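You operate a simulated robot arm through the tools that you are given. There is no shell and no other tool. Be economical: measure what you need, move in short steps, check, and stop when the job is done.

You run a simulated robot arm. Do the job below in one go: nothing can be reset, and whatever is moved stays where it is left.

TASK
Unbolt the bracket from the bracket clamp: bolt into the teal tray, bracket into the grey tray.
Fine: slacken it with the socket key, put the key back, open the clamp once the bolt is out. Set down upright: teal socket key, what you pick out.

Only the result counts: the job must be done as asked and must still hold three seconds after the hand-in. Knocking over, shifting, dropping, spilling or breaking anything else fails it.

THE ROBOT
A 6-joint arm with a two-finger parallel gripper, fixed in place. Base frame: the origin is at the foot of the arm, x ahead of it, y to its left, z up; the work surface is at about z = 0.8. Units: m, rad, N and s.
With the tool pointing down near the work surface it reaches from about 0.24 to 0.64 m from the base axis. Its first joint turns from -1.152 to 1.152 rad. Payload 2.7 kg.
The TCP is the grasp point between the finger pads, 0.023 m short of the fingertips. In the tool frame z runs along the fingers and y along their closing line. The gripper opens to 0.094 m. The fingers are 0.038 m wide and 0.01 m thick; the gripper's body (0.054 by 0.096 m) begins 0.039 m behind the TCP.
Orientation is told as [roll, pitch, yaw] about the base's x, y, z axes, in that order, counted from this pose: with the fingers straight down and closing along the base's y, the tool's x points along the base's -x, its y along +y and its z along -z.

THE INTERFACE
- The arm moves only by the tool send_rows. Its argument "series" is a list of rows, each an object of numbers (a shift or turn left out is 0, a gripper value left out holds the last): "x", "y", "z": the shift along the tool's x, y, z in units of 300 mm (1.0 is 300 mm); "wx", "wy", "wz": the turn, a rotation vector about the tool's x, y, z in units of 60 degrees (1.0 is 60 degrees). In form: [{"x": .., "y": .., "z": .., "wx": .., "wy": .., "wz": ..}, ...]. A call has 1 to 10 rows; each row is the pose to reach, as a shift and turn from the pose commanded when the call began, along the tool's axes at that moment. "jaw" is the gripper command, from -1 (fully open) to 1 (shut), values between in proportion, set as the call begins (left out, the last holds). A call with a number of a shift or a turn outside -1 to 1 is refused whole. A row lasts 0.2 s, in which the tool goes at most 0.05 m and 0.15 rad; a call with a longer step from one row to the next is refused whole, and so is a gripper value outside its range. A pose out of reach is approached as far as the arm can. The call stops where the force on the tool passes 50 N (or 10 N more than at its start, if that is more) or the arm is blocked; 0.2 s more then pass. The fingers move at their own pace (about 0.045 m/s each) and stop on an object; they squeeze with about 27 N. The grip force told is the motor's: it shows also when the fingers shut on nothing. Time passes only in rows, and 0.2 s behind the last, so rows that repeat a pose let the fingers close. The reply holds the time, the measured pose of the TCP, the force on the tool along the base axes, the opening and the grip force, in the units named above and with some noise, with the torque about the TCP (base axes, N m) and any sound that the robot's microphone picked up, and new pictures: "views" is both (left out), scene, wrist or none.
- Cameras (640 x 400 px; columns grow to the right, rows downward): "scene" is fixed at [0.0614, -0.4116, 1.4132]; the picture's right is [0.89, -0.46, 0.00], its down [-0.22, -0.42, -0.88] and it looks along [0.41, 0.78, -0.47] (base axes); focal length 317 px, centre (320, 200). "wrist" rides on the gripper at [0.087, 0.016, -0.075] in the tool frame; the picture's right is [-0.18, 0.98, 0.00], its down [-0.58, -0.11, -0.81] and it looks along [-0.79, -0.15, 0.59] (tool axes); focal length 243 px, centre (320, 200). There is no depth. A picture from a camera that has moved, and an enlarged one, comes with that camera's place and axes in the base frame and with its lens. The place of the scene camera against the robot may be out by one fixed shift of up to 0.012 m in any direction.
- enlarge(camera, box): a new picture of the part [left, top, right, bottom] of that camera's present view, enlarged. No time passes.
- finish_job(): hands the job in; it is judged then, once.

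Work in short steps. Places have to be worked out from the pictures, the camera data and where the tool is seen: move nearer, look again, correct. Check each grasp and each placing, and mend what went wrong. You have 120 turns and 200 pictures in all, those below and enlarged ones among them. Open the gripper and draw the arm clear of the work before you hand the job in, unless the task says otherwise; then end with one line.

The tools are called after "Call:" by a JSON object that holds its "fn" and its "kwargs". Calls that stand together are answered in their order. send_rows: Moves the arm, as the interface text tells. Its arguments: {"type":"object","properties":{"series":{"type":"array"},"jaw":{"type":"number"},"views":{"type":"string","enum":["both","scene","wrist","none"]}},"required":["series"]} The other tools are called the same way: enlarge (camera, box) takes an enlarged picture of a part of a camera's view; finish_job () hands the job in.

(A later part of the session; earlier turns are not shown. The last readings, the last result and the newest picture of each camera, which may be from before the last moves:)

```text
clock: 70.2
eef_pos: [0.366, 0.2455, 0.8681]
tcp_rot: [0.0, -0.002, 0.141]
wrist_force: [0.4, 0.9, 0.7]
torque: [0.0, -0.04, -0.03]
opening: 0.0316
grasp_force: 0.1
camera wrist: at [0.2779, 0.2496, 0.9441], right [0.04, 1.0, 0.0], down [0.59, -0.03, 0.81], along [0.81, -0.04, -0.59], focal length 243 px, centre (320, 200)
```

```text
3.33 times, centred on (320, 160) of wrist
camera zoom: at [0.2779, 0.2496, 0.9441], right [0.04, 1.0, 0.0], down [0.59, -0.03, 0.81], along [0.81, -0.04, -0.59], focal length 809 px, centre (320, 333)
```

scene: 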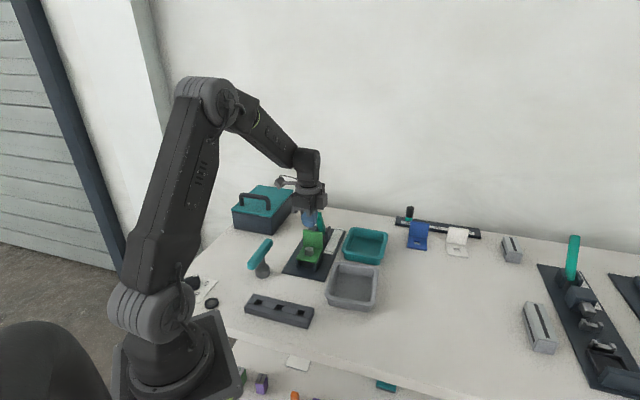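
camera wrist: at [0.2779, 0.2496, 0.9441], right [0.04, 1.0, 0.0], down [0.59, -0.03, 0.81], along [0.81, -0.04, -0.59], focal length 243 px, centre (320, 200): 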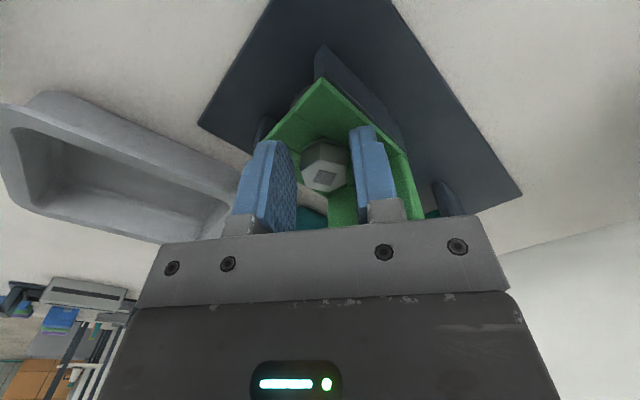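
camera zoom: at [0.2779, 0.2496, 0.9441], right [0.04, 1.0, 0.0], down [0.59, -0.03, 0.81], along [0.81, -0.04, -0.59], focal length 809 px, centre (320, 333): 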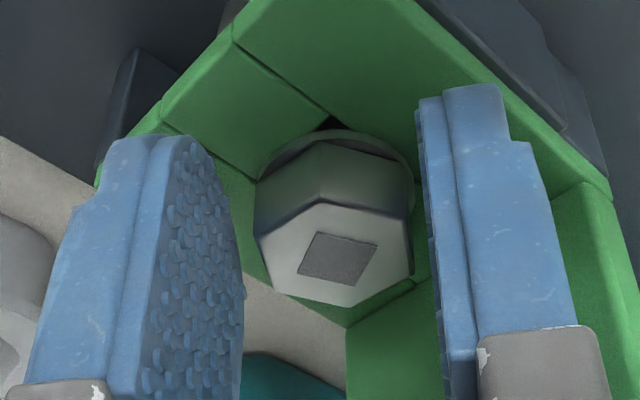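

Aligned on the next flats. I'll close and turn another 60°, rising about 1.5 mm along the way.

Call:
{"fn": "send_rows", "kwargs": {"series": [{"y": 0.006}, {"y": 0.006}, {"y": 0.006}, {"x": -0.0002, "y": 0.003, "wz": -0.142, "z": -0.001}, {"x": -0.0011, "y": -0.001, "wz": -0.284, "z": -0.002}, {"x": -0.0025, "y": -0.005, "wz": -0.426, "z": -0.003}, {"x": -0.0043, "y": -0.009, "wz": -0.568, "z": -0.004}, {"x": -0.0066, "y": -0.012, "wz": -0.71, "z": -0.005}, {"x": -0.0093, "y": -0.015, "wz": -0.852, "z": -0.005}, {"x": -0.0123, "y": -0.0175, "wz": -0.994, "z": -0.005}], "jaw": 1, "views": "none"}}

Call:
{"fn": "enlarge", "kwargs": {"camera": "scene", "box": [290, 215, 340, 265]}}

```text
clock: 72.4
eef_pos: [0.3716, 0.2394, 0.8702]
tcp_rot: [0.001, 0.003, 1.185]
wrist_force: [18.2, -20.0, -17.0]
torque: [-0.52, -0.21, -0.18]
opening: 0.0234
grasp_force: 26.9
```

```text
8.00 times, centred on (315, 240) of scene
camera zoom: at [0.062, -0.4119, 1.413], right [0.89, -0.46, 0.0], down [-0.22, -0.42, -0.88], along [0.41, 0.78, -0.47], focal length 2536 px, centre (360, -120)
```

zoom: 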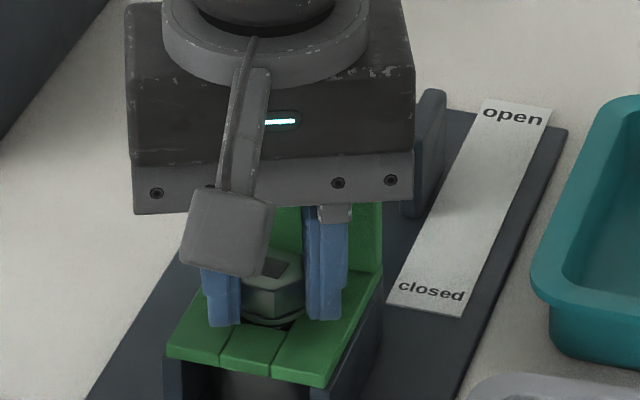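

The washer has clearly lifted off the plate. I'll ratchet back another 60° and repeat.

Call:
{"fn": "send_rows", "kwargs": {"series": [{"z": 0.001}, {"z": 0.0}, {"x": -0.003, "y": 0.0033, "wz": 0.125}, {"x": -0.004, "y": 0.0065, "wz": 0.25}, {"x": -0.005, "y": 0.0096, "wz": 0.375}, {"x": -0.007, "y": 0.0125, "wz": 0.5}, {"x": -0.009, "y": 0.015, "wz": 0.625}, {"x": -0.012, "y": 0.0175, "wz": 0.75}, {"x": -0.014, "y": 0.0195, "wz": 0.875}, {"x": -0.017, "y": 0.0213, "wz": 1.0}], "jaw": 0.33, "views": "none"}}

Call:
{"fn": "enlarge", "kwargs": {"camera": "wrist", "box": [260, 100, 380, 220]}}

Call:
{"fn": "enlarge", "kwargs": {"camera": "scene", "box": [290, 215, 340, 265]}}

```text
clock: 74.6
eef_pos: [0.3673, 0.2472, 0.8701]
tcp_rot: [0.002, -0.001, 0.134]
wrist_force: [-0.3, -0.5, 0.5]
torque: [0.01, -0.01, 0.03]
opening: 0.0314
grasp_force: 0.1
```

```text
3.33 times, centred on (320, 160) of wrist
camera zoom: at [0.2787, 0.2525, 0.9458], right [0.05, 1.0, 0.0], down [0.59, -0.03, 0.81], along [0.81, -0.04, -0.59], focal length 809 px, centre (320, 333)
```

zoom: 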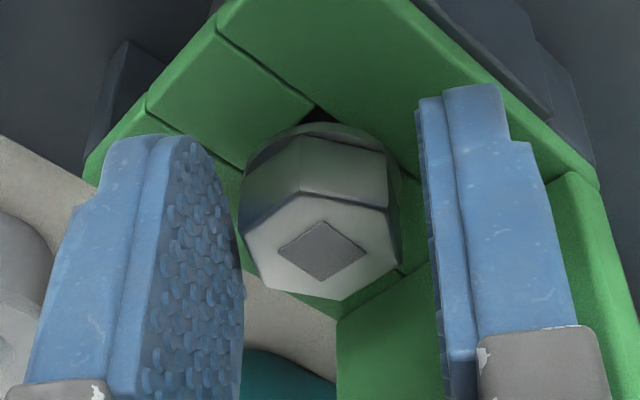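

```text
8.00 times, centred on (315, 240) of scene
camera zoom: at [0.0614, -0.4116, 1.4132], right [0.89, -0.46, 0.0], down [-0.22, -0.42, -0.88], along [0.41, 0.78, -0.47], focal length 2536 px, centre (360, -120)
```

zoom: 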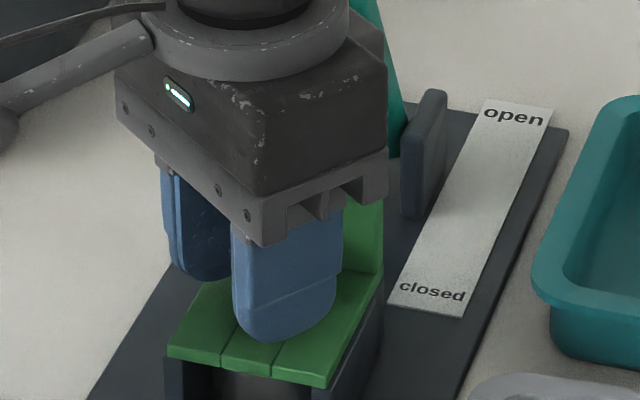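

The bolt has spun loosely by itself, so it may be out of the thread. I'll close, letting it self-align, and try a gentle lift.

Call:
{"fn": "send_rows", "kwargs": {"series": [{"z": 0}, {"z": 0}, {"z": 0}, {"z": 0}, {"z": -0.004}, {"z": -0.008}, {"z": -0.012}], "jaw": 1, "views": "none"}}

Call:
{"fn": "enlarge", "kwargs": {"camera": "scene", "box": [290, 215, 340, 265]}}

Call:
{"fn": "enlarge", "kwargs": {"camera": "wrist", "box": [260, 100, 380, 220]}}

```text
clock: 76.2
eef_pos: [0.3662, 0.246, 0.8735]
tcp_rot: [-0.002, 0.003, 0.136]
wrist_force: [3.8, -13.4, -21.7]
torque: [-0.22, 0.15, -0.13]
opening: 0.0235
grasp_force: 27.2
```

```text
8.00 times, centred on (315, 240) of scene
camera zoom: at [0.0617, -0.4117, 1.4131], right [0.89, -0.46, 0.0], down [-0.22, -0.42, -0.88], along [0.41, 0.78, -0.47], focal length 2536 px, centre (360, -120)
```

zoom: 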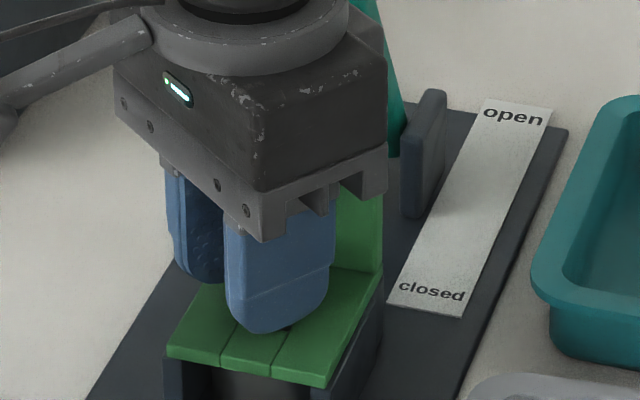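

```text
3.33 times, centred on (320, 160) of wrist
camera zoom: at [0.2784, 0.2515, 0.9486], right [0.05, 1.0, 0.0], down [0.59, -0.03, 0.81], along [0.8, -0.04, -0.59], focal length 809 px, centre (320, 333)
```

zoom: 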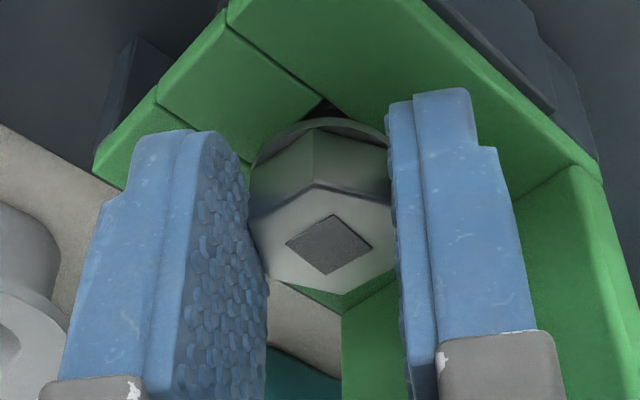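

It is still in thread (held at 21 N); the square just looked rotated because the turns are 60°. I'll lower back 3 mm and continue turning.

Call:
{"fn": "send_rows", "kwargs": {"series": [{"y": -0.002, "z": 0.009}, {"x": -0.0002, "y": -0.005, "wz": -0.125, "z": 0.009}, {"x": -0.0009, "y": -0.008, "wz": -0.25, "z": 0.008}, {"x": -0.0019, "y": -0.011, "wz": -0.375, "z": 0.007}, {"x": -0.0033, "y": -0.0135, "wz": -0.5, "z": 0.006}, {"x": -0.0052, "y": -0.0155, "wz": -0.625, "z": 0.005}, {"x": -0.0073, "y": -0.0175, "wz": -0.75, "z": 0.005}, {"x": -0.0098, "y": -0.0195, "wz": -0.875, "z": 0.004}, {"x": -0.0125, "y": -0.0215, "wz": -1.0, "z": 0.004}], "views": "none"}}

Call:
{"fn": "enlarge", "kwargs": {"camera": "scene", "box": [290, 215, 340, 265]}}

```text
clock: 78.2
eef_pos: [0.3726, 0.2409, 0.8724]
tcp_rot: [-0.003, 0.0, 1.184]
wrist_force: [6.8, -26.1, 1.9]
torque: [-0.59, -0.14, -0.13]
opening: 0.0233
grasp_force: 26.9
```

```text
8.00 times, centred on (315, 240) of scene
camera zoom: at [0.0615, -0.4122, 1.413], right [0.89, -0.46, 0.0], down [-0.22, -0.42, -0.88], along [0.41, 0.78, -0.47], focal length 2536 px, centre (360, -120)
```

zoom: 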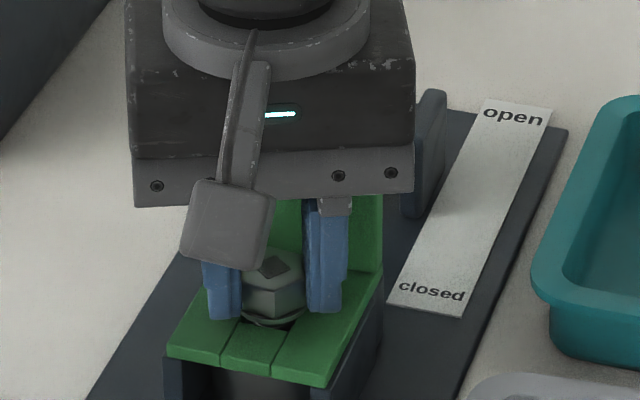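

Rising about 0.7 mm per 60° (roughly 2.4 mm total). I'll run another back-and-forth ratchet cycle in one go.

Call:
{"fn": "send_rows", "kwargs": {"series": [{"z": 0}, {"z": 0}, {"x": 0.001, "y": 0.0033, "wz": 0.125}, {"x": 0.0, "y": 0.0065, "wz": 0.25}, {"x": -0.001, "y": 0.0096, "wz": 0.375}, {"x": -0.003, "y": 0.0125, "wz": 0.5}, {"x": -0.004, "y": 0.015, "wz": 0.625}, {"x": -0.006, "y": 0.0175, "wz": 0.75}, {"x": -0.008, "y": 0.0195, "wz": 0.875}, {"x": -0.01, "y": 0.0207, "wz": 1.0}], "jaw": 0.33, "views": "none"}}

Call:
{"fn": "send_rows", "kwargs": {"series": [{"z": 0}, {"z": 0}, {"z": 0}, {"x": -0.0003, "y": -0.0037, "wz": -0.142}, {"x": -0.0011, "y": -0.0073, "wz": -0.284}, {"x": -0.0025, "y": -0.0108, "wz": -0.426}, {"x": -0.0043, "y": -0.014, "wz": -0.568, "z": -0.001}, {"x": -0.0066, "y": -0.0169, "wz": -0.71, "z": -0.002}, {"x": -0.0093, "y": -0.0195, "wz": -0.852, "z": -0.002}, {"x": -0.0124, "y": -0.0216, "wz": -0.998, "z": -0.002}], "jaw": 1, "views": "none"}}

Call:
{"fn": "enlarge", "kwargs": {"camera": "scene", "box": [290, 215, 340, 265]}}

```text
clock: 80.4
eef_pos: [0.3661, 0.2468, 0.8721]
tcp_rot: [0.0, -0.002, 0.134]
wrist_force: [-0.7, -0.3, 0.0]
torque: [0.01, 0.0, -0.01]
opening: 0.0315
grasp_force: 0.2
```

```text
refused: row 10 steps farther than a row can; nothing moved
```

```text
8.00 times, centred on (315, 240) of scene
camera zoom: at [0.0614, -0.4116, 1.4132], right [0.89, -0.46, 0.0], down [-0.22, -0.42, -0.88], along [0.41, 0.78, -0.47], focal length 2536 px, centre (360, -120)
```

zoom: 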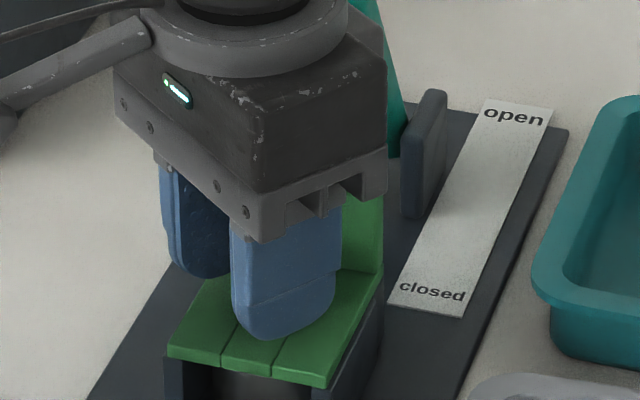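

The last row was slightly too large a step. I'll resend it with a valid one.

Call:
{"fn": "send_rows", "kwargs": {"series": [{"z": 0}, {"z": 0}, {"z": 0}, {"x": -0.0003, "y": -0.0037, "wz": -0.142}, {"x": -0.0011, "y": -0.0073, "wz": -0.284}, {"x": -0.0025, "y": -0.0108, "wz": -0.426}, {"x": -0.0043, "y": -0.014, "wz": -0.568, "z": -0.001}, {"x": -0.0066, "y": -0.0169, "wz": -0.71, "z": -0.002}, {"x": -0.0093, "y": -0.0195, "wz": -0.852, "z": -0.002}, {"x": -0.0124, "y": -0.0216, "wz": -0.994, "z": -0.002}], "jaw": 1, "views": "none"}}

Call:
{"fn": "send_rows", "kwargs": {"series": [{"z": -0.004}, {"z": -0.008}], "views": "none"}}

Call:
{"fn": "enlarge", "kwargs": {"camera": "scene", "box": [290, 215, 340, 265]}}

```text
clock: 82.6
eef_pos: [0.3708, 0.2399, 0.8724]
tcp_rot: [-0.001, 0.003, 1.18]
wrist_force: [3.5, -22.6, 1.0]
torque: [-0.1, -0.27, -0.1]
opening: 0.0232
grasp_force: 27.2
```

```text
clock: 83.2
eef_pos: [0.3712, 0.2398, 0.8734]
tcp_rot: [-0.004, -0.001, 1.178]
wrist_force: [15.3, -17.6, -17.9]
torque: [-0.5, -0.2, -0.16]
opening: 0.0234
grasp_force: 27.1
```

```text
8.00 times, centred on (315, 240) of scene
camera zoom: at [0.062, -0.4118, 1.413], right [0.89, -0.46, 0.0], down [-0.22, -0.42, -0.88], along [0.41, 0.78, -0.47], focal length 2536 px, centre (360, -120)
```

zoom: 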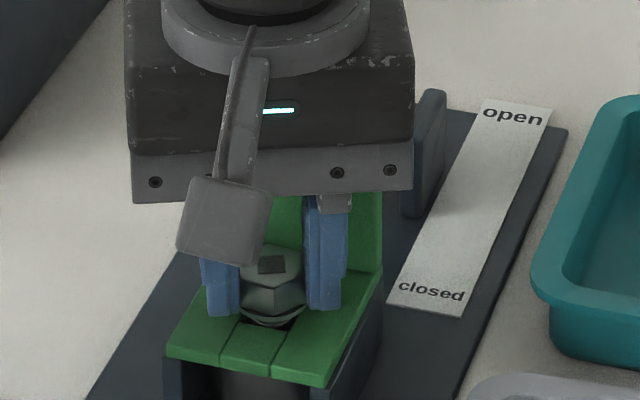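

Still in the thread. I'll continue with the next cycle.

Call:
{"fn": "send_rows", "kwargs": {"series": [{"z": 0.006}, {"z": 0.006}, {"x": 0.0, "y": 0.003, "wz": 0.125, "z": 0.004}, {"x": -0.001, "y": 0.0055, "wz": 0.25, "z": 0.004}, {"x": -0.003, "y": 0.008, "wz": 0.375, "z": 0.004}, {"x": -0.005, "y": 0.0105, "wz": 0.5, "z": 0.004}, {"x": -0.007, "y": 0.0125, "wz": 0.625, "z": 0.004}, {"x": -0.009, "y": 0.0145, "wz": 0.75, "z": 0.004}, {"x": -0.0115, "y": 0.016, "wz": 0.875, "z": 0.004}, {"x": -0.0145, "y": 0.017, "wz": 1.0, "z": 0.004}], "jaw": 0.33, "views": "none"}}

Call:
{"fn": "enlarge", "kwargs": {"camera": "wrist", "box": [260, 100, 380, 220]}}

Call:
{"fn": "send_rows", "kwargs": {"series": [{"z": 0}, {"z": 0}, {"z": 0}, {"x": -0.0003, "y": -0.0037, "wz": -0.142}, {"x": -0.0011, "y": -0.0073, "wz": -0.284}, {"x": -0.0025, "y": -0.0108, "wz": -0.426, "z": -0.001}, {"x": -0.0043, "y": -0.014, "wz": -0.568, "z": -0.001}, {"x": -0.0066, "y": -0.0169, "wz": -0.71, "z": -0.002}, {"x": -0.0093, "y": -0.0195, "wz": -0.852, "z": -0.002}, {"x": -0.0124, "y": -0.0216, "wz": -0.994, "z": -0.003}], "jaw": 1, "views": "none"}}

Call:
{"fn": "enlarge", "kwargs": {"camera": "scene", "box": [290, 215, 340, 265]}}

```text
clock: 85.4
eef_pos: [0.3681, 0.2476, 0.8732]
tcp_rot: [-0.001, -0.002, 0.129]
wrist_force: [0.0, -0.3, 0.0]
torque: [0.03, 0.01, -0.01]
opening: 0.0316
grasp_force: 0.1
```

```text
3.33 times, centred on (320, 160) of wrist
camera zoom: at [0.2802, 0.2526, 0.9497], right [0.06, 1.0, 0.0], down [0.59, -0.03, 0.81], along [0.81, -0.05, -0.59], focal length 809 px, centre (320, 333)
```

zoom: 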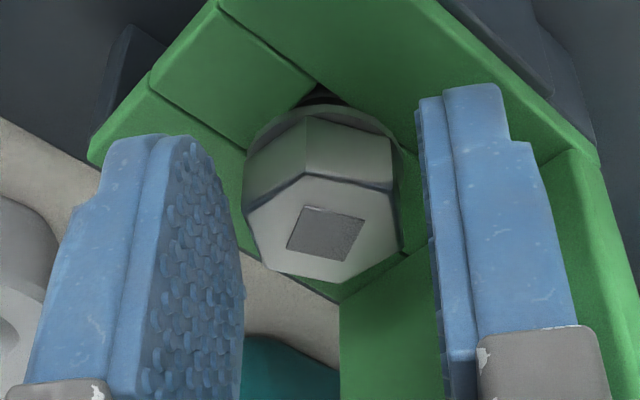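

```text
clock: 87.6
eef_pos: [0.3717, 0.2417, 0.8754]
tcp_rot: [-0.001, -0.001, 1.173]
wrist_force: [-5.2, 13.4, -6.7]
torque: [0.4, 0.07, 0.05]
opening: 0.0235
grasp_force: 27.2
```

```text
8.00 times, centred on (315, 240) of scene
camera zoom: at [0.0613, -0.4112, 1.4133], right [0.89, -0.46, 0.0], down [-0.22, -0.42, -0.88], along [0.41, 0.78, -0.47], focal length 2536 px, centre (360, -120)
```

zoom: 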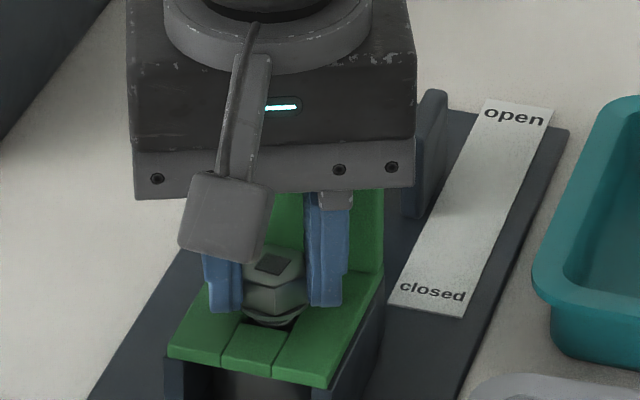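

I'll continue with two cycles in succession.

Call:
{"fn": "send_rows", "kwargs": {"series": [{"z": 0.002}, {"z": 0.002}, {"x": 0.0, "y": 0.003, "wz": 0.125}, {"x": -0.001, "y": 0.0055, "wz": 0.25}, {"x": -0.002, "y": 0.008, "wz": 0.375}, {"x": -0.003, "y": 0.0105, "wz": 0.5}, {"x": -0.004, "y": 0.0125, "wz": 0.625}, {"x": -0.006, "y": 0.0145, "wz": 0.75}, {"x": -0.007, "y": 0.016, "wz": 0.875}, {"x": -0.0085, "y": 0.0175, "wz": 0.985}], "jaw": 0.33, "views": "none"}}

Call:
{"fn": "send_rows", "kwargs": {"series": [{"z": 0}, {"z": 0}, {"z": 0}, {"x": -0.0003, "y": -0.0037, "wz": -0.142}, {"x": -0.0011, "y": -0.0073, "wz": -0.284}, {"x": -0.0025, "y": -0.0108, "wz": -0.426, "z": -0.001}, {"x": -0.0043, "y": -0.014, "wz": -0.568, "z": -0.001}, {"x": -0.0066, "y": -0.0169, "wz": -0.71, "z": -0.002}, {"x": -0.0093, "y": -0.0195, "wz": -0.852, "z": -0.002}, {"x": -0.0124, "y": -0.0216, "wz": -0.994, "z": -0.003}], "jaw": 1, "views": "none"}}

Call:
{"fn": "send_rows", "kwargs": {"series": [{"z": 0}, {"z": 0}, {"x": -0.0003, "y": 0.0033, "wz": 0.125}, {"x": -0.001, "y": 0.0065, "wz": 0.25}, {"x": -0.002, "y": 0.0096, "wz": 0.375}, {"x": -0.0033, "y": 0.0125, "wz": 0.5}, {"x": -0.0052, "y": 0.015, "wz": 0.625}, {"x": -0.0073, "y": 0.0175, "wz": 0.75}, {"x": -0.0098, "y": 0.0195, "wz": 0.875}, {"x": -0.0124, "y": 0.0214, "wz": 0.994}], "jaw": 0.33, "views": "none"}}

Call:
{"fn": "send_rows", "kwargs": {"series": [{"z": 0}, {"z": 0}, {"z": 0}, {"x": -0.0003, "y": -0.0037, "wz": -0.142}, {"x": -0.0011, "y": -0.0073, "wz": -0.284}, {"x": -0.0025, "y": -0.0108, "wz": -0.426, "z": -0.001}, {"x": -0.0043, "y": -0.014, "wz": -0.568, "z": -0.001}, {"x": -0.0066, "y": -0.0169, "wz": -0.71, "z": -0.002}, {"x": -0.0093, "y": -0.0195, "wz": -0.852, "z": -0.002}, {"x": -0.0124, "y": -0.0216, "wz": -0.994, "z": -0.003}], "jaw": 1, "views": "none"}}

Call:
{"fn": "enlarge", "kwargs": {"camera": "scene", "box": [290, 215, 340, 265]}}

```text
clock: 89.8
eef_pos: [0.3684, 0.2457, 0.8768]
tcp_rot: [-0.001, -0.002, 0.138]
wrist_force: [-0.2, -0.4, -0.4]
torque: [0.0, 0.0, 0.02]
opening: 0.0314
grasp_force: 0.0
```

```text
clock: 92.0
eef_pos: [0.3709, 0.2408, 0.876]
tcp_rot: [0.0, 0.002, 1.185]
wrist_force: [-16.3, 24.1, -5.7]
torque: [0.8, 0.18, 0.19]
opening: 0.0236
grasp_force: 26.8
```

```text
clock: 94.2
eef_pos: [0.37, 0.2457, 0.8761]
tcp_rot: [0.0, -0.001, 0.137]
wrist_force: [0.5, 0.1, -0.2]
torque: [-0.04, 0.01, -0.01]
opening: 0.0315
grasp_force: 0.0
```

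```text
clock: 96.4
eef_pos: [0.3724, 0.2399, 0.8773]
tcp_rot: [-0.001, 0.0, 1.186]
wrist_force: [-11.1, 27.2, 2.7]
torque: [0.69, 0.16, 0.13]
opening: 0.0231
grasp_force: 26.8
```

```text
8.00 times, centred on (315, 240) of scene
camera zoom: at [0.0611, -0.4109, 1.4134], right [0.89, -0.46, 0.0], down [-0.22, -0.42, -0.88], along [0.41, 0.78, -0.48], focal length 2536 px, centre (360, -120)
```

zoom: 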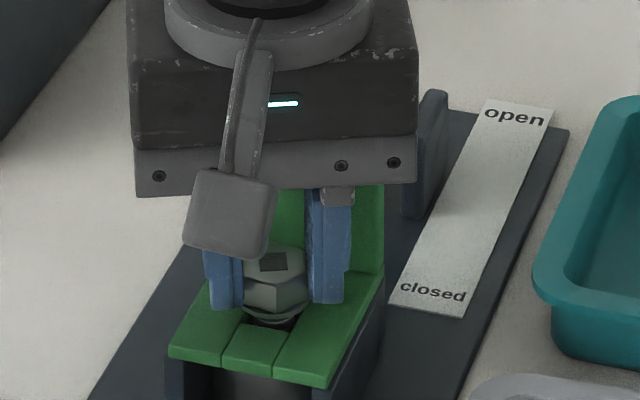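

Rising steadily. Two more cycles, then a pull test.

Call:
{"fn": "send_rows", "kwargs": {"series": [{"z": 0}, {"z": 0}, {"x": -0.002, "y": 0.0033, "wz": 0.125}, {"x": -0.003, "y": 0.0065, "wz": 0.25}, {"x": -0.004, "y": 0.0096, "wz": 0.375}, {"x": -0.0055, "y": 0.0125, "wz": 0.5}, {"x": -0.0072, "y": 0.015, "wz": 0.625}, {"x": -0.0093, "y": 0.0175, "wz": 0.75}, {"x": -0.0118, "y": 0.0195, "wz": 0.875}, {"x": -0.0144, "y": 0.0214, "wz": 0.994}], "jaw": 0.33, "views": "none"}}

Call:
{"fn": "send_rows", "kwargs": {"series": [{"z": 0}, {"z": 0}, {"z": 0}, {"x": -0.0003, "y": -0.0037, "wz": -0.142}, {"x": -0.0011, "y": -0.0073, "wz": -0.284}, {"x": -0.0025, "y": -0.0105, "wz": -0.426, "z": -0.001}, {"x": -0.0043, "y": -0.013, "wz": -0.568, "z": -0.001}, {"x": -0.0066, "y": -0.0155, "wz": -0.71, "z": -0.002}, {"x": -0.0093, "y": -0.018, "wz": -0.852, "z": -0.002}, {"x": -0.0124, "y": -0.02, "wz": -0.994, "z": -0.003}], "jaw": 1, "views": "none"}}

Call:
{"fn": "send_rows", "kwargs": {"series": [{"z": 0}, {"z": 0}, {"x": -0.0003, "y": 0.0033, "wz": 0.125}, {"x": -0.001, "y": 0.0065, "wz": 0.25}, {"x": -0.002, "y": 0.0096, "wz": 0.375}, {"x": -0.0033, "y": 0.0125, "wz": 0.5}, {"x": -0.0052, "y": 0.015, "wz": 0.625}, {"x": -0.0073, "y": 0.0175, "wz": 0.75}, {"x": -0.0098, "y": 0.0195, "wz": 0.875}, {"x": -0.0124, "y": 0.0214, "wz": 0.994}], "jaw": 0.33, "views": "none"}}

Call:
{"fn": "send_rows", "kwargs": {"series": [{"z": 0}, {"z": 0}, {"z": 0}, {"x": -0.0003, "y": -0.0037, "wz": -0.142}, {"x": -0.0011, "y": -0.0073, "wz": -0.284}, {"x": -0.0025, "y": -0.0105, "wz": -0.426, "z": -0.001}, {"x": -0.0043, "y": -0.013, "wz": -0.568, "z": -0.001}, {"x": -0.0066, "y": -0.0155, "wz": -0.71, "z": -0.002}, {"x": -0.0093, "y": -0.018, "wz": -0.852, "z": -0.002}, {"x": -0.0124, "y": -0.02, "wz": -0.994, "z": -0.003}], "jaw": 1, "views": "none"}}

Call:
{"fn": "send_rows", "kwargs": {"series": [{"z": -0.004}, {"z": -0.008}], "views": "none"}}

Call:
{"fn": "enlarge", "kwargs": {"camera": "scene", "box": [290, 215, 340, 265]}}

```text
clock: 98.6
eef_pos: [0.3689, 0.2471, 0.8766]
tcp_rot: [-0.001, -0.003, 0.139]
wrist_force: [0.2, 0.4, -0.1]
torque: [0.01, 0.01, 0.01]
opening: 0.0316
grasp_force: 0.1
```

```text
clock: 100.8
eef_pos: [0.3721, 0.2412, 0.8775]
tcp_rot: [0.001, -0.002, 1.185]
wrist_force: [-8.1, 26.4, -3.6]
torque: [0.64, 0.12, 0.08]
opening: 0.0231
grasp_force: 27.1
```

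```text
clock: 103.0
eef_pos: [0.3679, 0.2466, 0.8794]
tcp_rot: [0.0, -0.003, 0.137]
wrist_force: [0.1, -0.5, 0.3]
torque: [-0.02, 0.02, 0.0]
opening: 0.0315
grasp_force: 0.0
```

```text
clock: 105.2
eef_pos: [0.3725, 0.2414, 0.8791]
tcp_rot: [-0.001, 0.0, 1.186]
wrist_force: [-15.8, 21.8, 0.4]
torque: [0.72, 0.24, 0.12]
opening: 0.0233
grasp_force: 27.5
```

```text
clock: 105.8
eef_pos: [0.3718, 0.2401, 0.8804]
tcp_rot: [0.003, 0.003, 1.181]
wrist_force: [-14.7, 21.3, -15.9]
torque: [0.34, 0.24, 0.13]
opening: 0.0235
grasp_force: 27.0
```

```text
8.00 times, centred on (315, 240) of scene
camera zoom: at [0.0612, -0.4109, 1.4134], right [0.89, -0.46, 0.0], down [-0.22, -0.42, -0.88], along [0.41, 0.78, -0.48], focal length 2536 px, centre (360, -120)
```

zoom: 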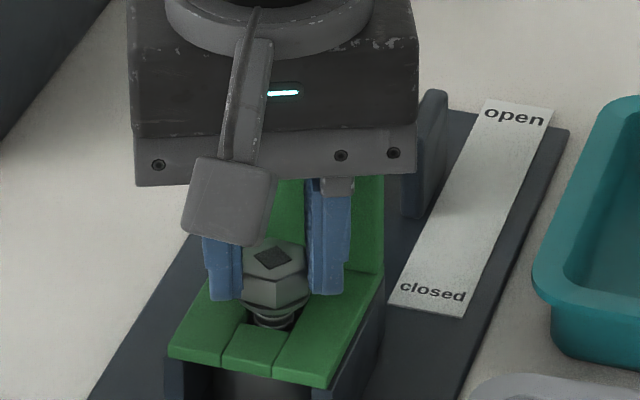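

The threaded shank is now visible (about 6 mm out). I'll continue with three more cycles.

Call:
{"fn": "send_rows", "kwargs": {"series": [{"z": 0.003}, {"z": 0.003}, {"x": -0.002, "y": 0.0033, "wz": 0.125}, {"x": -0.003, "y": 0.0065, "wz": 0.25}, {"x": -0.004, "y": 0.0096, "wz": 0.375}, {"x": -0.0055, "y": 0.0125, "wz": 0.5}, {"x": -0.0072, "y": 0.015, "wz": 0.625}, {"x": -0.0093, "y": 0.0175, "wz": 0.75}, {"x": -0.0118, "y": 0.0195, "wz": 0.875}, {"x": -0.0144, "y": 0.0214, "wz": 0.994}], "jaw": 0.33, "views": "none"}}

Call:
{"fn": "send_rows", "kwargs": {"series": [{"z": 0}, {"z": 0}, {"z": 0}, {"x": -0.0003, "y": -0.0037, "wz": -0.142}, {"x": -0.0011, "y": -0.0073, "wz": -0.284}, {"x": -0.0025, "y": -0.0105, "wz": -0.426, "z": -0.001}, {"x": -0.0043, "y": -0.013, "wz": -0.568, "z": -0.001}, {"x": -0.0066, "y": -0.0155, "wz": -0.71, "z": -0.002}, {"x": -0.0093, "y": -0.018, "wz": -0.852, "z": -0.002}, {"x": -0.0124, "y": -0.02, "wz": -0.994, "z": -0.003}], "jaw": 1, "views": "none"}}

Call:
{"fn": "send_rows", "kwargs": {"series": [{"z": 0}, {"z": 0}, {"x": -0.001, "y": 0.0033, "wz": 0.125}, {"x": -0.002, "y": 0.0065, "wz": 0.25}, {"x": -0.003, "y": 0.0096, "wz": 0.375}, {"x": -0.0045, "y": 0.0125, "wz": 0.5}, {"x": -0.006, "y": 0.015, "wz": 0.625}, {"x": -0.008, "y": 0.0175, "wz": 0.75}, {"x": -0.0105, "y": 0.0195, "wz": 0.875}, {"x": -0.013, "y": 0.0214, "wz": 0.994}], "jaw": 0.33, "views": "none"}}

Call:
{"fn": "send_rows", "kwargs": {"series": [{"z": 0}, {"z": 0}, {"z": 0}, {"x": -0.0003, "y": -0.0037, "wz": -0.142}, {"x": -0.0011, "y": -0.0073, "wz": -0.284}, {"x": -0.0025, "y": -0.0105, "wz": -0.426, "z": -0.001}, {"x": -0.0043, "y": -0.013, "wz": -0.568, "z": -0.001}, {"x": -0.0066, "y": -0.0155, "wz": -0.71, "z": -0.002}, {"x": -0.0093, "y": -0.018, "wz": -0.852, "z": -0.002}, {"x": -0.0124, "y": -0.02, "wz": -0.994, "z": -0.003}], "jaw": 1, "views": "none"}}

Call:
{"fn": "send_rows", "kwargs": {"series": [{"z": 0}, {"z": 0}, {"x": -0.001, "y": 0.0033, "wz": 0.125}, {"x": -0.002, "y": 0.0065, "wz": 0.25}, {"x": -0.003, "y": 0.0096, "wz": 0.375}, {"x": -0.0045, "y": 0.0125, "wz": 0.5}, {"x": -0.006, "y": 0.015, "wz": 0.625}, {"x": -0.008, "y": 0.0175, "wz": 0.75}, {"x": -0.0105, "y": 0.0195, "wz": 0.875}, {"x": -0.013, "y": 0.0214, "wz": 0.994}], "jaw": 0.33, "views": "none"}}

Call:
{"fn": "enlarge", "kwargs": {"camera": "wrist", "box": [260, 100, 380, 220]}}

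Call:
{"fn": "send_rows", "kwargs": {"series": [{"z": 0}, {"z": 0}, {"z": 0}, {"x": -0.0003, "y": -0.0037, "wz": -0.142}, {"x": -0.0011, "y": -0.0073, "wz": -0.284}, {"x": -0.0025, "y": -0.0105, "wz": -0.426, "z": -0.001}, {"x": -0.0043, "y": -0.013, "wz": -0.568, "z": -0.001}, {"x": -0.0066, "y": -0.0155, "wz": -0.71, "z": -0.002}, {"x": -0.0093, "y": -0.018, "wz": -0.852, "z": -0.002}, {"x": -0.0124, "y": -0.02, "wz": -0.994, "z": -0.003}], "jaw": 1, "views": "none"}}

Call:
{"fn": "enlarge", "kwargs": {"camera": "scene", "box": [290, 215, 340, 265]}}

```text
clock: 108.0
eef_pos: [0.3692, 0.2476, 0.8819]
tcp_rot: [0.0, -0.002, 0.139]
wrist_force: [-1.1, -0.1, -0.2]
torque: [0.03, -0.02, 0.03]
opening: 0.0315
grasp_force: 0.0
```

```text
clock: 110.2
eef_pos: [0.3736, 0.2427, 0.8821]
tcp_rot: [-0.001, -0.003, 1.186]
wrist_force: [-7.5, 13.0, -1.2]
torque: [0.38, 0.14, 0.07]
opening: 0.0232
grasp_force: 26.9
```

```text
clock: 112.4
eef_pos: [0.369, 0.2477, 0.8818]
tcp_rot: [0.001, -0.003, 0.138]
wrist_force: [0.0, 0.0, -1.7]
torque: [0.0, 0.02, 0.04]
opening: 0.0315
grasp_force: 0.1
```

```text
clock: 114.6
eef_pos: [0.3741, 0.2414, 0.8834]
tcp_rot: [-0.002, -0.001, 1.184]
wrist_force: [0.8, 1.2, 0.5]
torque: [-0.02, 0.0, 0.03]
opening: 0.0231
grasp_force: 27.1
```

```text
clock: 116.8
eef_pos: [0.3689, 0.2496, 0.8826]
tcp_rot: [-0.001, 0.0, 0.138]
wrist_force: [-0.9, -0.9, 0.7]
torque: [0.01, -0.01, 0.04]
opening: 0.0313
grasp_force: 0.0
```

```text
3.33 times, centred on (320, 160) of wrist
camera zoom: at [0.2809, 0.2537, 0.9586], right [0.05, 1.0, 0.0], down [0.59, -0.03, 0.81], along [0.81, -0.04, -0.59], focal length 809 px, centre (320, 333)
```

zoom: 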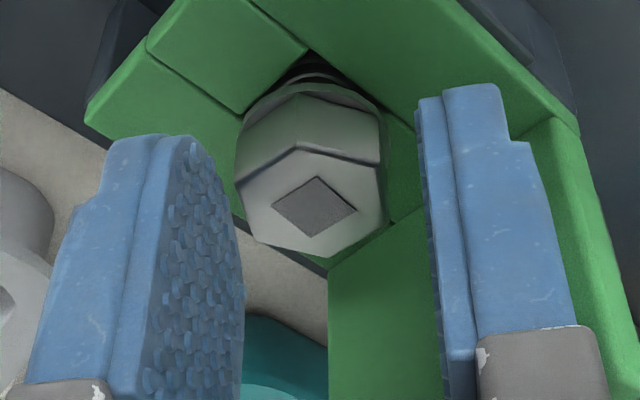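

```text
clock: 119.0
eef_pos: [0.3739, 0.2431, 0.8861]
tcp_rot: [-0.004, -0.003, 1.184]
wrist_force: [3.9, -0.2, 24.3]
torque: [0.19, -0.15, -0.05]
opening: 0.0
grasp_force: 26.9
```

```text
8.00 times, centred on (315, 240) of scene
camera zoom: at [0.0612, -0.4118, 1.4131], right [0.89, -0.46, 0.0], down [-0.22, -0.42, -0.88], along [0.41, 0.78, -0.47], focal length 2536 px, centre (360, -120)
```

zoom: 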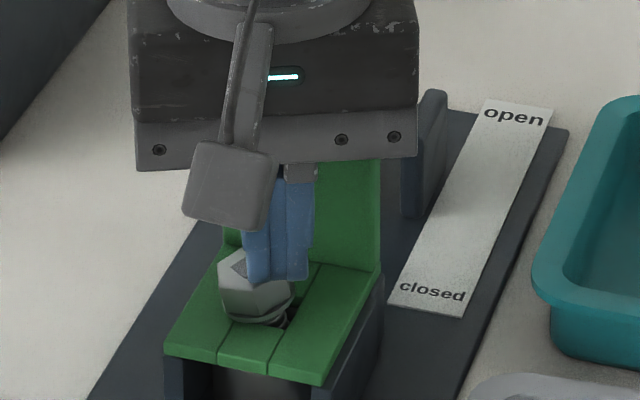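

The bolt came free of the thread; on the last close it slipped out and now leans loosely in its hole. I'll back straight up and look carefully.

Call:
{"fn": "send_rows", "kwargs": {"series": [{"z": -0.05}, {"z": -0.15}, {"z": -0.2}, {"z": -0.2}], "views": "wrist"}}

Call:
{"fn": "enlarge", "kwargs": {"camera": "scene", "box": [296, 226, 332, 262]}}

Call:
{"fn": "enlarge", "kwargs": {"camera": "wrist", "box": [260, 0, 380, 120]}}

```text
clock: 120.0
eef_pos: [0.3734, 0.2413, 0.9453]
tcp_rot: [0.001, 0.002, 1.183]
wrist_force: [0.0, -0.1, 0.7]
torque: [0.0, 0.0, 0.01]
opening: 0.0
grasp_force: 27.0
camera wrist: at [0.3255, 0.169, 1.0207], right [-0.84, 0.54, 0.0], down [0.32, 0.5, 0.81], along [0.44, 0.68, -0.59], focal length 243 px, centre (320, 200)
```

wrist: 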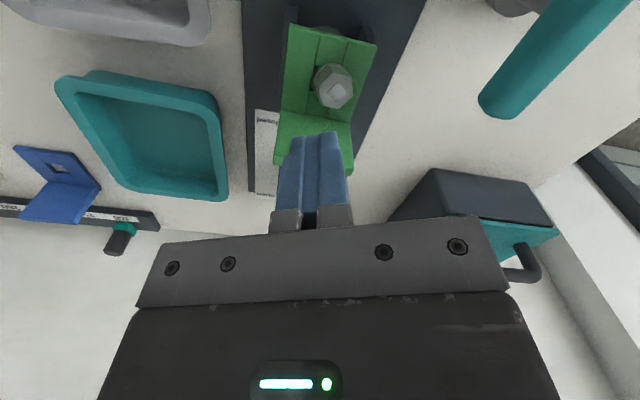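

```text
11.11 times, centred on (314, 244) of scene
camera zoom: at [0.0614, -0.4116, 1.4132], right [0.89, -0.46, 0.0], down [-0.22, -0.42, -0.88], along [0.41, 0.78, -0.47], focal length 3522 px, centre (387, -289)
```

zoom: 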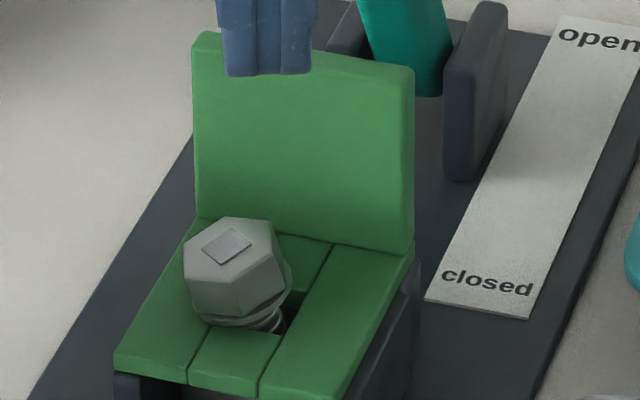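

```text
3.33 times, centred on (320, 60) of wrist
camera zoom: at [0.3255, 0.169, 1.0207], right [-0.84, 0.54, 0.0], down [0.32, 0.5, 0.81], along [0.44, 0.68, -0.59], focal length 809 px, centre (320, 667)
```

zoom: 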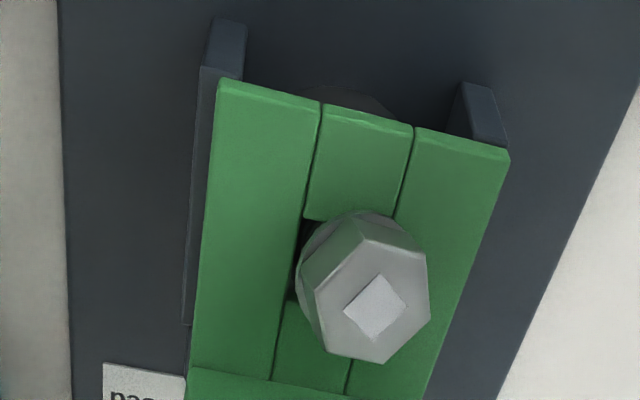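

The bolt is free, leaning in its hole. I'll square the tool to yaw 0.787 above the hole with a wide opening so that closing straightens it.

Call:
{"fn": "send_rows", "kwargs": {"series": [{"x": -0.005, "y": 0.002, "wz": 0.126}, {"x": -0.01, "y": 0.004, "wz": 0.252}, {"x": -0.0145, "y": 0.006, "wz": 0.378}, {"x": -0.0145, "y": 0.006, "wz": 0.378}, {"x": -0.0145, "y": 0.006, "wz": 0.378}], "jaw": -0.28, "views": "none"}}

Call:
{"fn": "enlarge", "kwargs": {"camera": "wrist", "box": [240, 0, 400, 160]}}

```text
clock: 121.2
eef_pos: [0.3746, 0.2477, 0.9442]
tcp_rot: [-0.004, 0.001, 0.785]
wrist_force: [-1.3, 0.9, -0.5]
torque: [0.01, -0.04, -0.01]
opening: 0.0603
grasp_force: 0.1
```

```text
2.50 times, centred on (320, 80) of wrist
camera zoom: at [0.3007, 0.1984, 1.0202], right [-0.56, 0.83, 0.0], down [0.49, 0.33, 0.81], along [0.67, 0.45, -0.59], focal length 606 px, centre (320, 500)
```

zoom: 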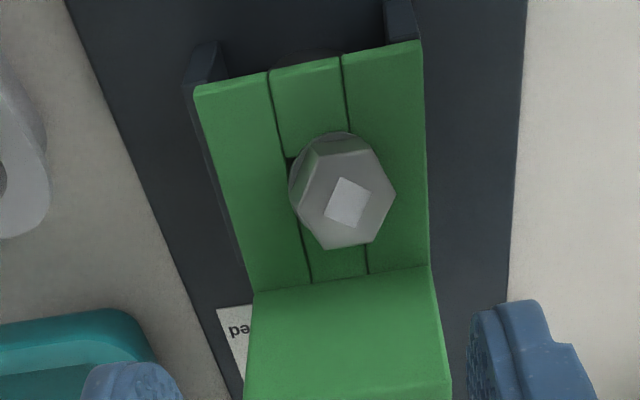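

The head sits about 8 mm to the tool's +y side and well inside the 60 mm opening. I'll descend and close to straighten and grip it.

Call:
{"fn": "send_rows", "kwargs": {"series": [{"x": 0.01, "z": 0.08}, {"x": 0.01, "z": 0.16}, {"x": 0.01, "z": 0.21}, {"x": 0.01, "z": 0.24}, {"x": 0.01, "z": 0.24}], "views": "none"}}

Call:
{"fn": "send_rows", "kwargs": {"series": [{"z": 0}, {"z": 0}, {"z": 0}, {"z": 0}], "jaw": 1, "views": "none"}}

Call:
{"fn": "enlarge", "kwargs": {"camera": "scene", "box": [290, 215, 340, 265]}}

Call:
{"fn": "enlarge", "kwargs": {"camera": "wrist", "box": [240, 80, 400, 240]}}

```text
clock: 122.4
eef_pos: [0.3725, 0.2468, 0.8728]
tcp_rot: [0.0, 0.001, 0.786]
wrist_force: [-0.9, -0.1, -0.4]
torque: [0.01, -0.01, 0.02]
opening: 0.0602
grasp_force: 0.1
```

```text
clock: 123.4
eef_pos: [0.3735, 0.2474, 0.8723]
tcp_rot: [-0.001, 0.002, 0.785]
wrist_force: [0.0, 0.7, -0.5]
torque: [-0.01, -0.02, 0.03]
opening: 0.0263
grasp_force: 27.3
```

```text
8.00 times, centred on (315, 240) of scene
camera zoom: at [0.0614, -0.4116, 1.4132], right [0.89, -0.46, 0.0], down [-0.22, -0.42, -0.88], along [0.41, 0.78, -0.47], focal length 2536 px, centre (360, -120)
```

zoom: 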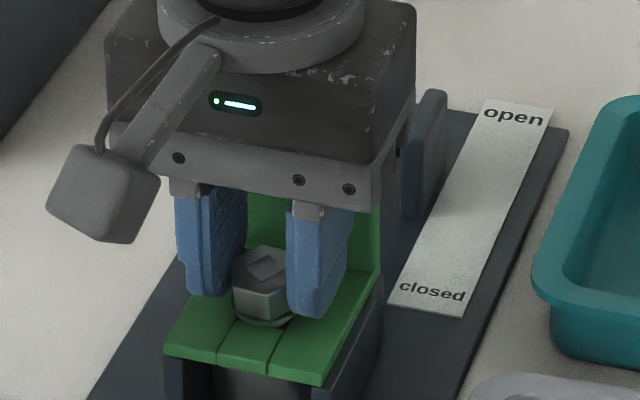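

```text
2.50 times, centred on (320, 160) of wrist
camera zoom: at [0.2995, 0.1974, 0.9478], right [-0.56, 0.83, 0.0], down [0.49, 0.33, 0.81], along [0.67, 0.46, -0.59], focal length 606 px, centre (320, 300)
```

zoom: 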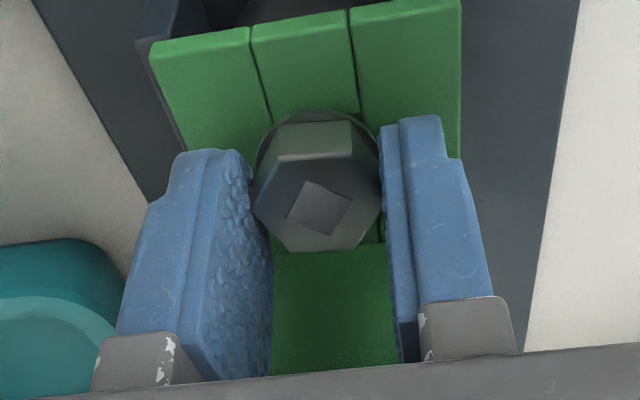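

The bolt is upright and held (26 mm, across corners). I'll lift gently and check that it follows.

Call:
{"fn": "send_rows", "kwargs": {"series": [{"z": -0.01}, {"z": -0.03}, {"z": -0.06}, {"z": -0.09}], "views": "none"}}

Call:
{"fn": "enlarge", "kwargs": {"camera": "scene", "box": [290, 205, 340, 265]}}

```text
clock: 124.4
eef_pos: [0.3724, 0.245, 0.9001]
tcp_rot: [-0.001, 0.0, 0.785]
wrist_force: [0.6, -0.1, -0.1]
torque: [0.0, 0.02, -0.01]
opening: 0.0263
grasp_force: 26.7
```

```text
6.67 times, centred on (315, 235) of scene
camera zoom: at [0.0614, -0.4116, 1.4132], right [0.89, -0.46, 0.0], down [-0.22, -0.42, -0.88], along [0.41, 0.78, -0.47], focal length 2114 px, centre (353, -33)
```

zoom: 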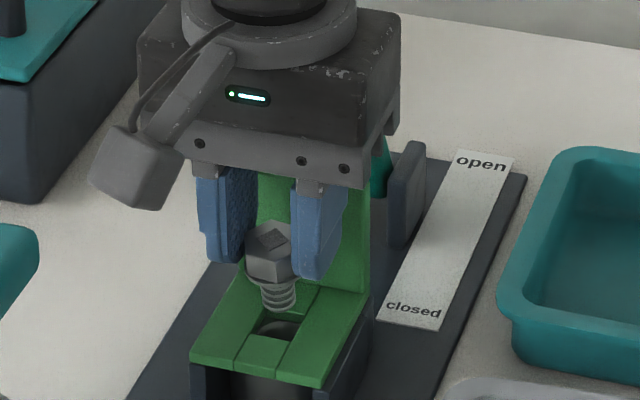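

The bolt is out and hanging vertically. I'll raise it and carry it toward the teal tray at about (0.56, 0.235).

Call:
{"fn": "send_rows", "kwargs": {"series": [{"z": -0.1}, {"z": -0.2}, {"z": -0.3}, {"x": -0.075, "y": -0.085, "z": -0.3}, {"x": -0.15, "y": -0.17, "z": -0.3}, {"x": -0.225, "y": -0.255, "z": -0.3}, {"x": -0.3, "y": -0.34, "z": -0.3}, {"x": -0.355, "y": -0.4, "z": -0.3}, {"x": -0.355, "y": -0.4, "z": -0.3}], "views": "both"}}

Call:
{"fn": "enlarge", "kwargs": {"camera": "scene", "box": [290, 170, 410, 280]}}

```text
clock: 126.4
eef_pos: [0.5311, 0.237, 0.9904]
tcp_rot: [-0.003, -0.001, 0.786]
wrist_force: [0.9, -0.2, -1.0]
torque: [-0.01, 0.01, 0.0]
opening: 0.0264
grasp_force: 27.1
camera wrist: at [0.4593, 0.1886, 1.0659], right [-0.56, 0.83, 0.0], down [0.49, 0.33, 0.81], along [0.67, 0.46, -0.59], focal length 243 px, centre (320, 200)
```

scene: 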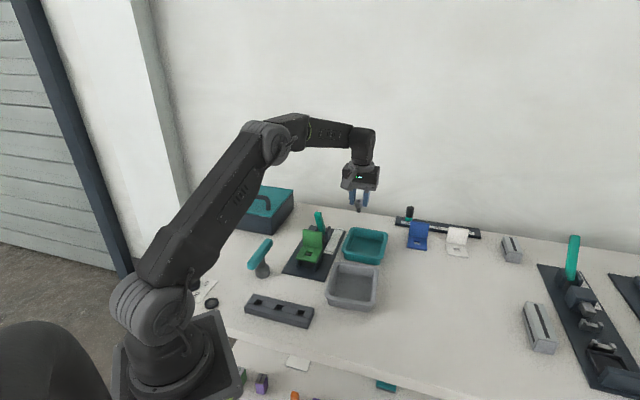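
wrist: 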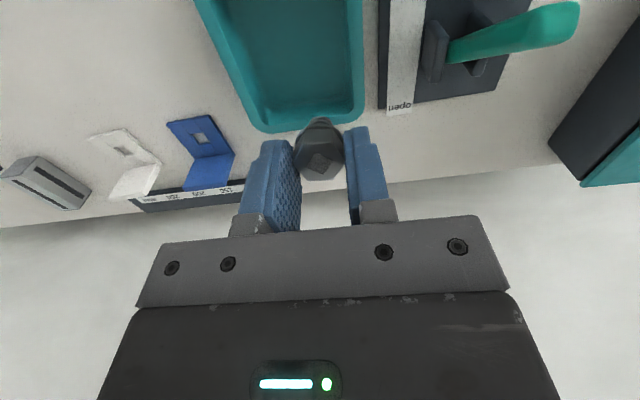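

```text
3.64 times, centred on (350, 225) of scene
camera zoom: at [0.0614, -0.4116, 1.4132], right [0.89, -0.46, 0.0], down [-0.22, -0.42, -0.88], along [0.41, 0.78, -0.47], focal length 1153 px, centre (211, 109)
```

zoom: 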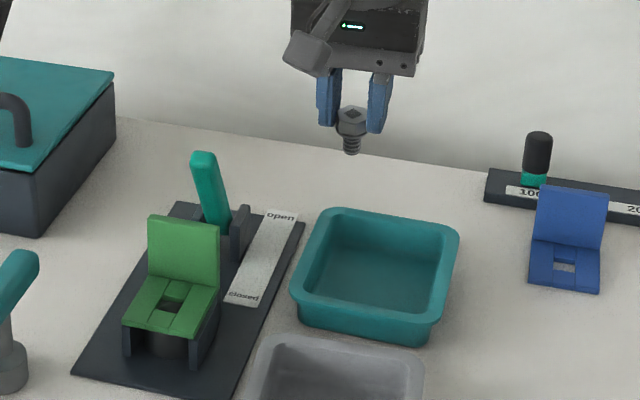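

The tray is about 12 cm square at 45°, centred near (0.563, 0.232). I'll centre over it and descend most of the way.

Call:
{"fn": "send_rows", "kwargs": {"series": [{"x": -0.03, "y": -0.045}, {"x": -0.064, "y": -0.087}, {"x": -0.064, "y": -0.087, "z": 0.13}, {"x": -0.064, "y": -0.087, "z": 0.26}, {"x": -0.064, "y": -0.087, "z": 0.36}, {"x": -0.064, "y": -0.087, "z": 0.4}, {"x": -0.064, "y": -0.087, "z": 0.4}], "views": "wrist"}}

Call:
{"fn": "enlarge", "kwargs": {"camera": "scene", "box": [330, 200, 410, 280]}}

```text
clock: 128.0
eef_pos: [0.5623, 0.2314, 0.8684]
tcp_rot: [-0.002, 0.0, 0.786]
wrist_force: [0.2, 0.6, -0.8]
torque: [0.01, 0.02, 0.01]
opening: 0.0262
grasp_force: 26.3
camera wrist: at [0.4907, 0.1828, 0.9439], right [-0.56, 0.83, 0.0], down [0.49, 0.33, 0.81], along [0.67, 0.46, -0.59], focal length 243 px, centre (320, 200)
```

wrist: 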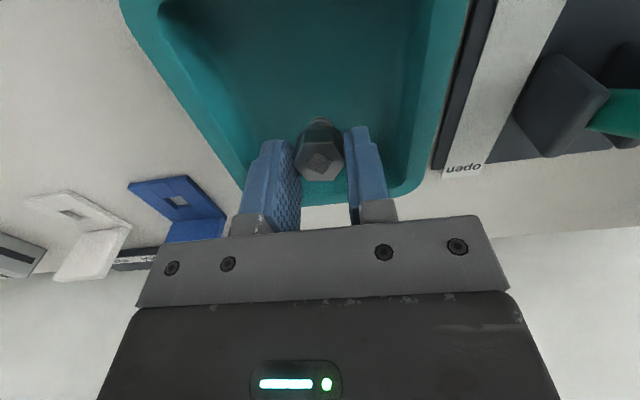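

```text
5.00 times, centred on (370, 240) of scene
camera zoom: at [0.0614, -0.4116, 1.4132], right [0.89, -0.46, 0.0], down [-0.22, -0.42, -0.88], along [0.41, 0.78, -0.47], focal length 1585 px, centre (70, 0)
```

zoom: 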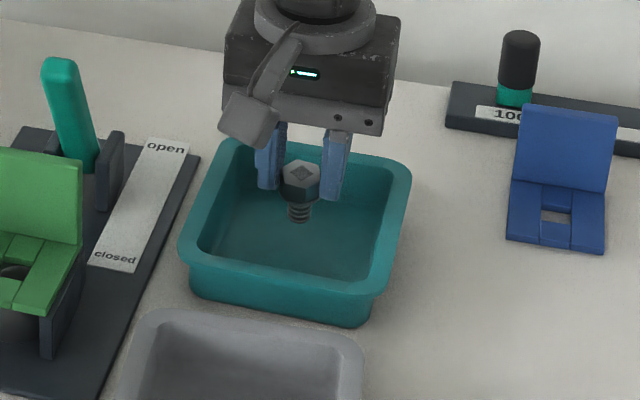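

The bolt hangs inside the tray. I'll lower to near the floor and then feel for contact.

Call:
{"fn": "send_rows", "kwargs": {"series": [{"z": 0.03}, {"z": 0.06}, {"z": 0.065}, {"z": 0.07}, {"z": 0.075}, {"z": 0.075}], "views": "none"}}

Call:
{"fn": "enlarge", "kwargs": {"camera": "scene", "box": [340, 215, 390, 265]}}

```text
clock: 129.4
eef_pos: [0.5643, 0.2327, 0.8483]
tcp_rot: [-0.005, -0.009, 0.786]
wrist_force: [4.8, 2.0, 20.8]
torque: [0.05, -0.18, 0.02]
opening: 0.0261
grasp_force: 26.9
```

```text
8.00 times, centred on (365, 240) of scene
camera zoom: at [0.0611, -0.4117, 1.4131], right [0.89, -0.46, 0.0], down [-0.22, -0.42, -0.88], along [0.41, 0.78, -0.47], focal length 2536 px, centre (-40, -120)
```

zoom: 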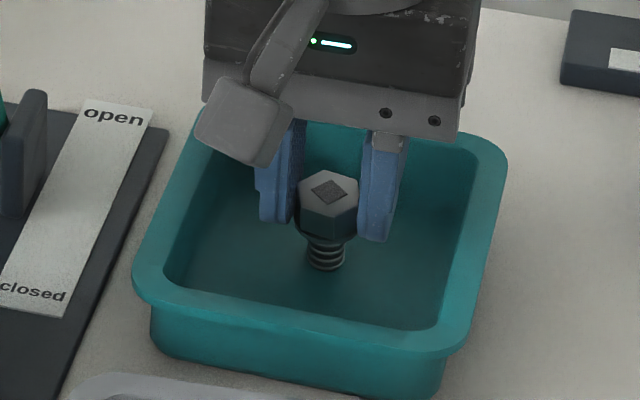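

Contact with the floor, with the bolt upright. I'll ease off the push and open in small increments.

Call:
{"fn": "send_rows", "kwargs": {"series": [{"z": -0.004}, {"z": -0.0055}, {"z": -0.0055}], "views": "none"}}

Call:
{"fn": "send_rows", "kwargs": {"series": [{"z": 0}, {"z": 0}, {"z": 0}], "jaw": 0.42, "views": "none"}}

Call:
{"fn": "enlarge", "kwargs": {"camera": "scene", "box": [340, 215, 390, 265]}}

```text
clock: 130.2
eef_pos: [0.5632, 0.2318, 0.8486]
tcp_rot: [-0.003, -0.001, 0.785]
wrist_force: [2.6, 4.0, 16.2]
torque: [0.1, -0.11, 0.03]
opening: 0.026
grasp_force: 27.4
```

```text
clock: 131.0
eef_pos: [0.5637, 0.2304, 0.8479]
tcp_rot: [-0.002, 0.0, 0.785]
wrist_force: [0.0, -0.6, -0.5]
torque: [0.0, -0.01, 0.0]
opening: 0.0274
grasp_force: 0.1
```

```text
8.00 times, centred on (365, 240) of scene
camera zoom: at [0.0614, -0.4116, 1.4132], right [0.89, -0.46, 0.0], down [-0.22, -0.42, -0.88], along [0.41, 0.78, -0.47], focal length 2536 px, centre (-40, -120)
```

zoom: 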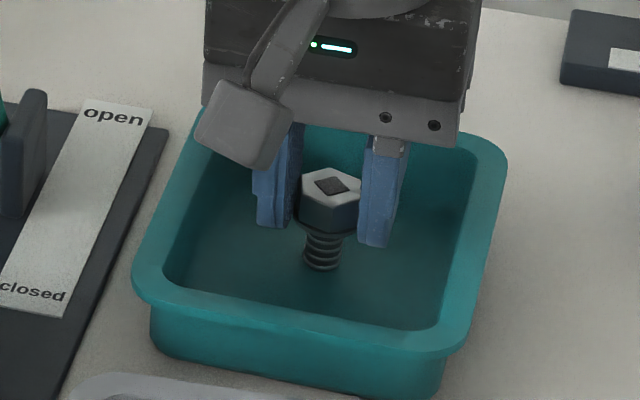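

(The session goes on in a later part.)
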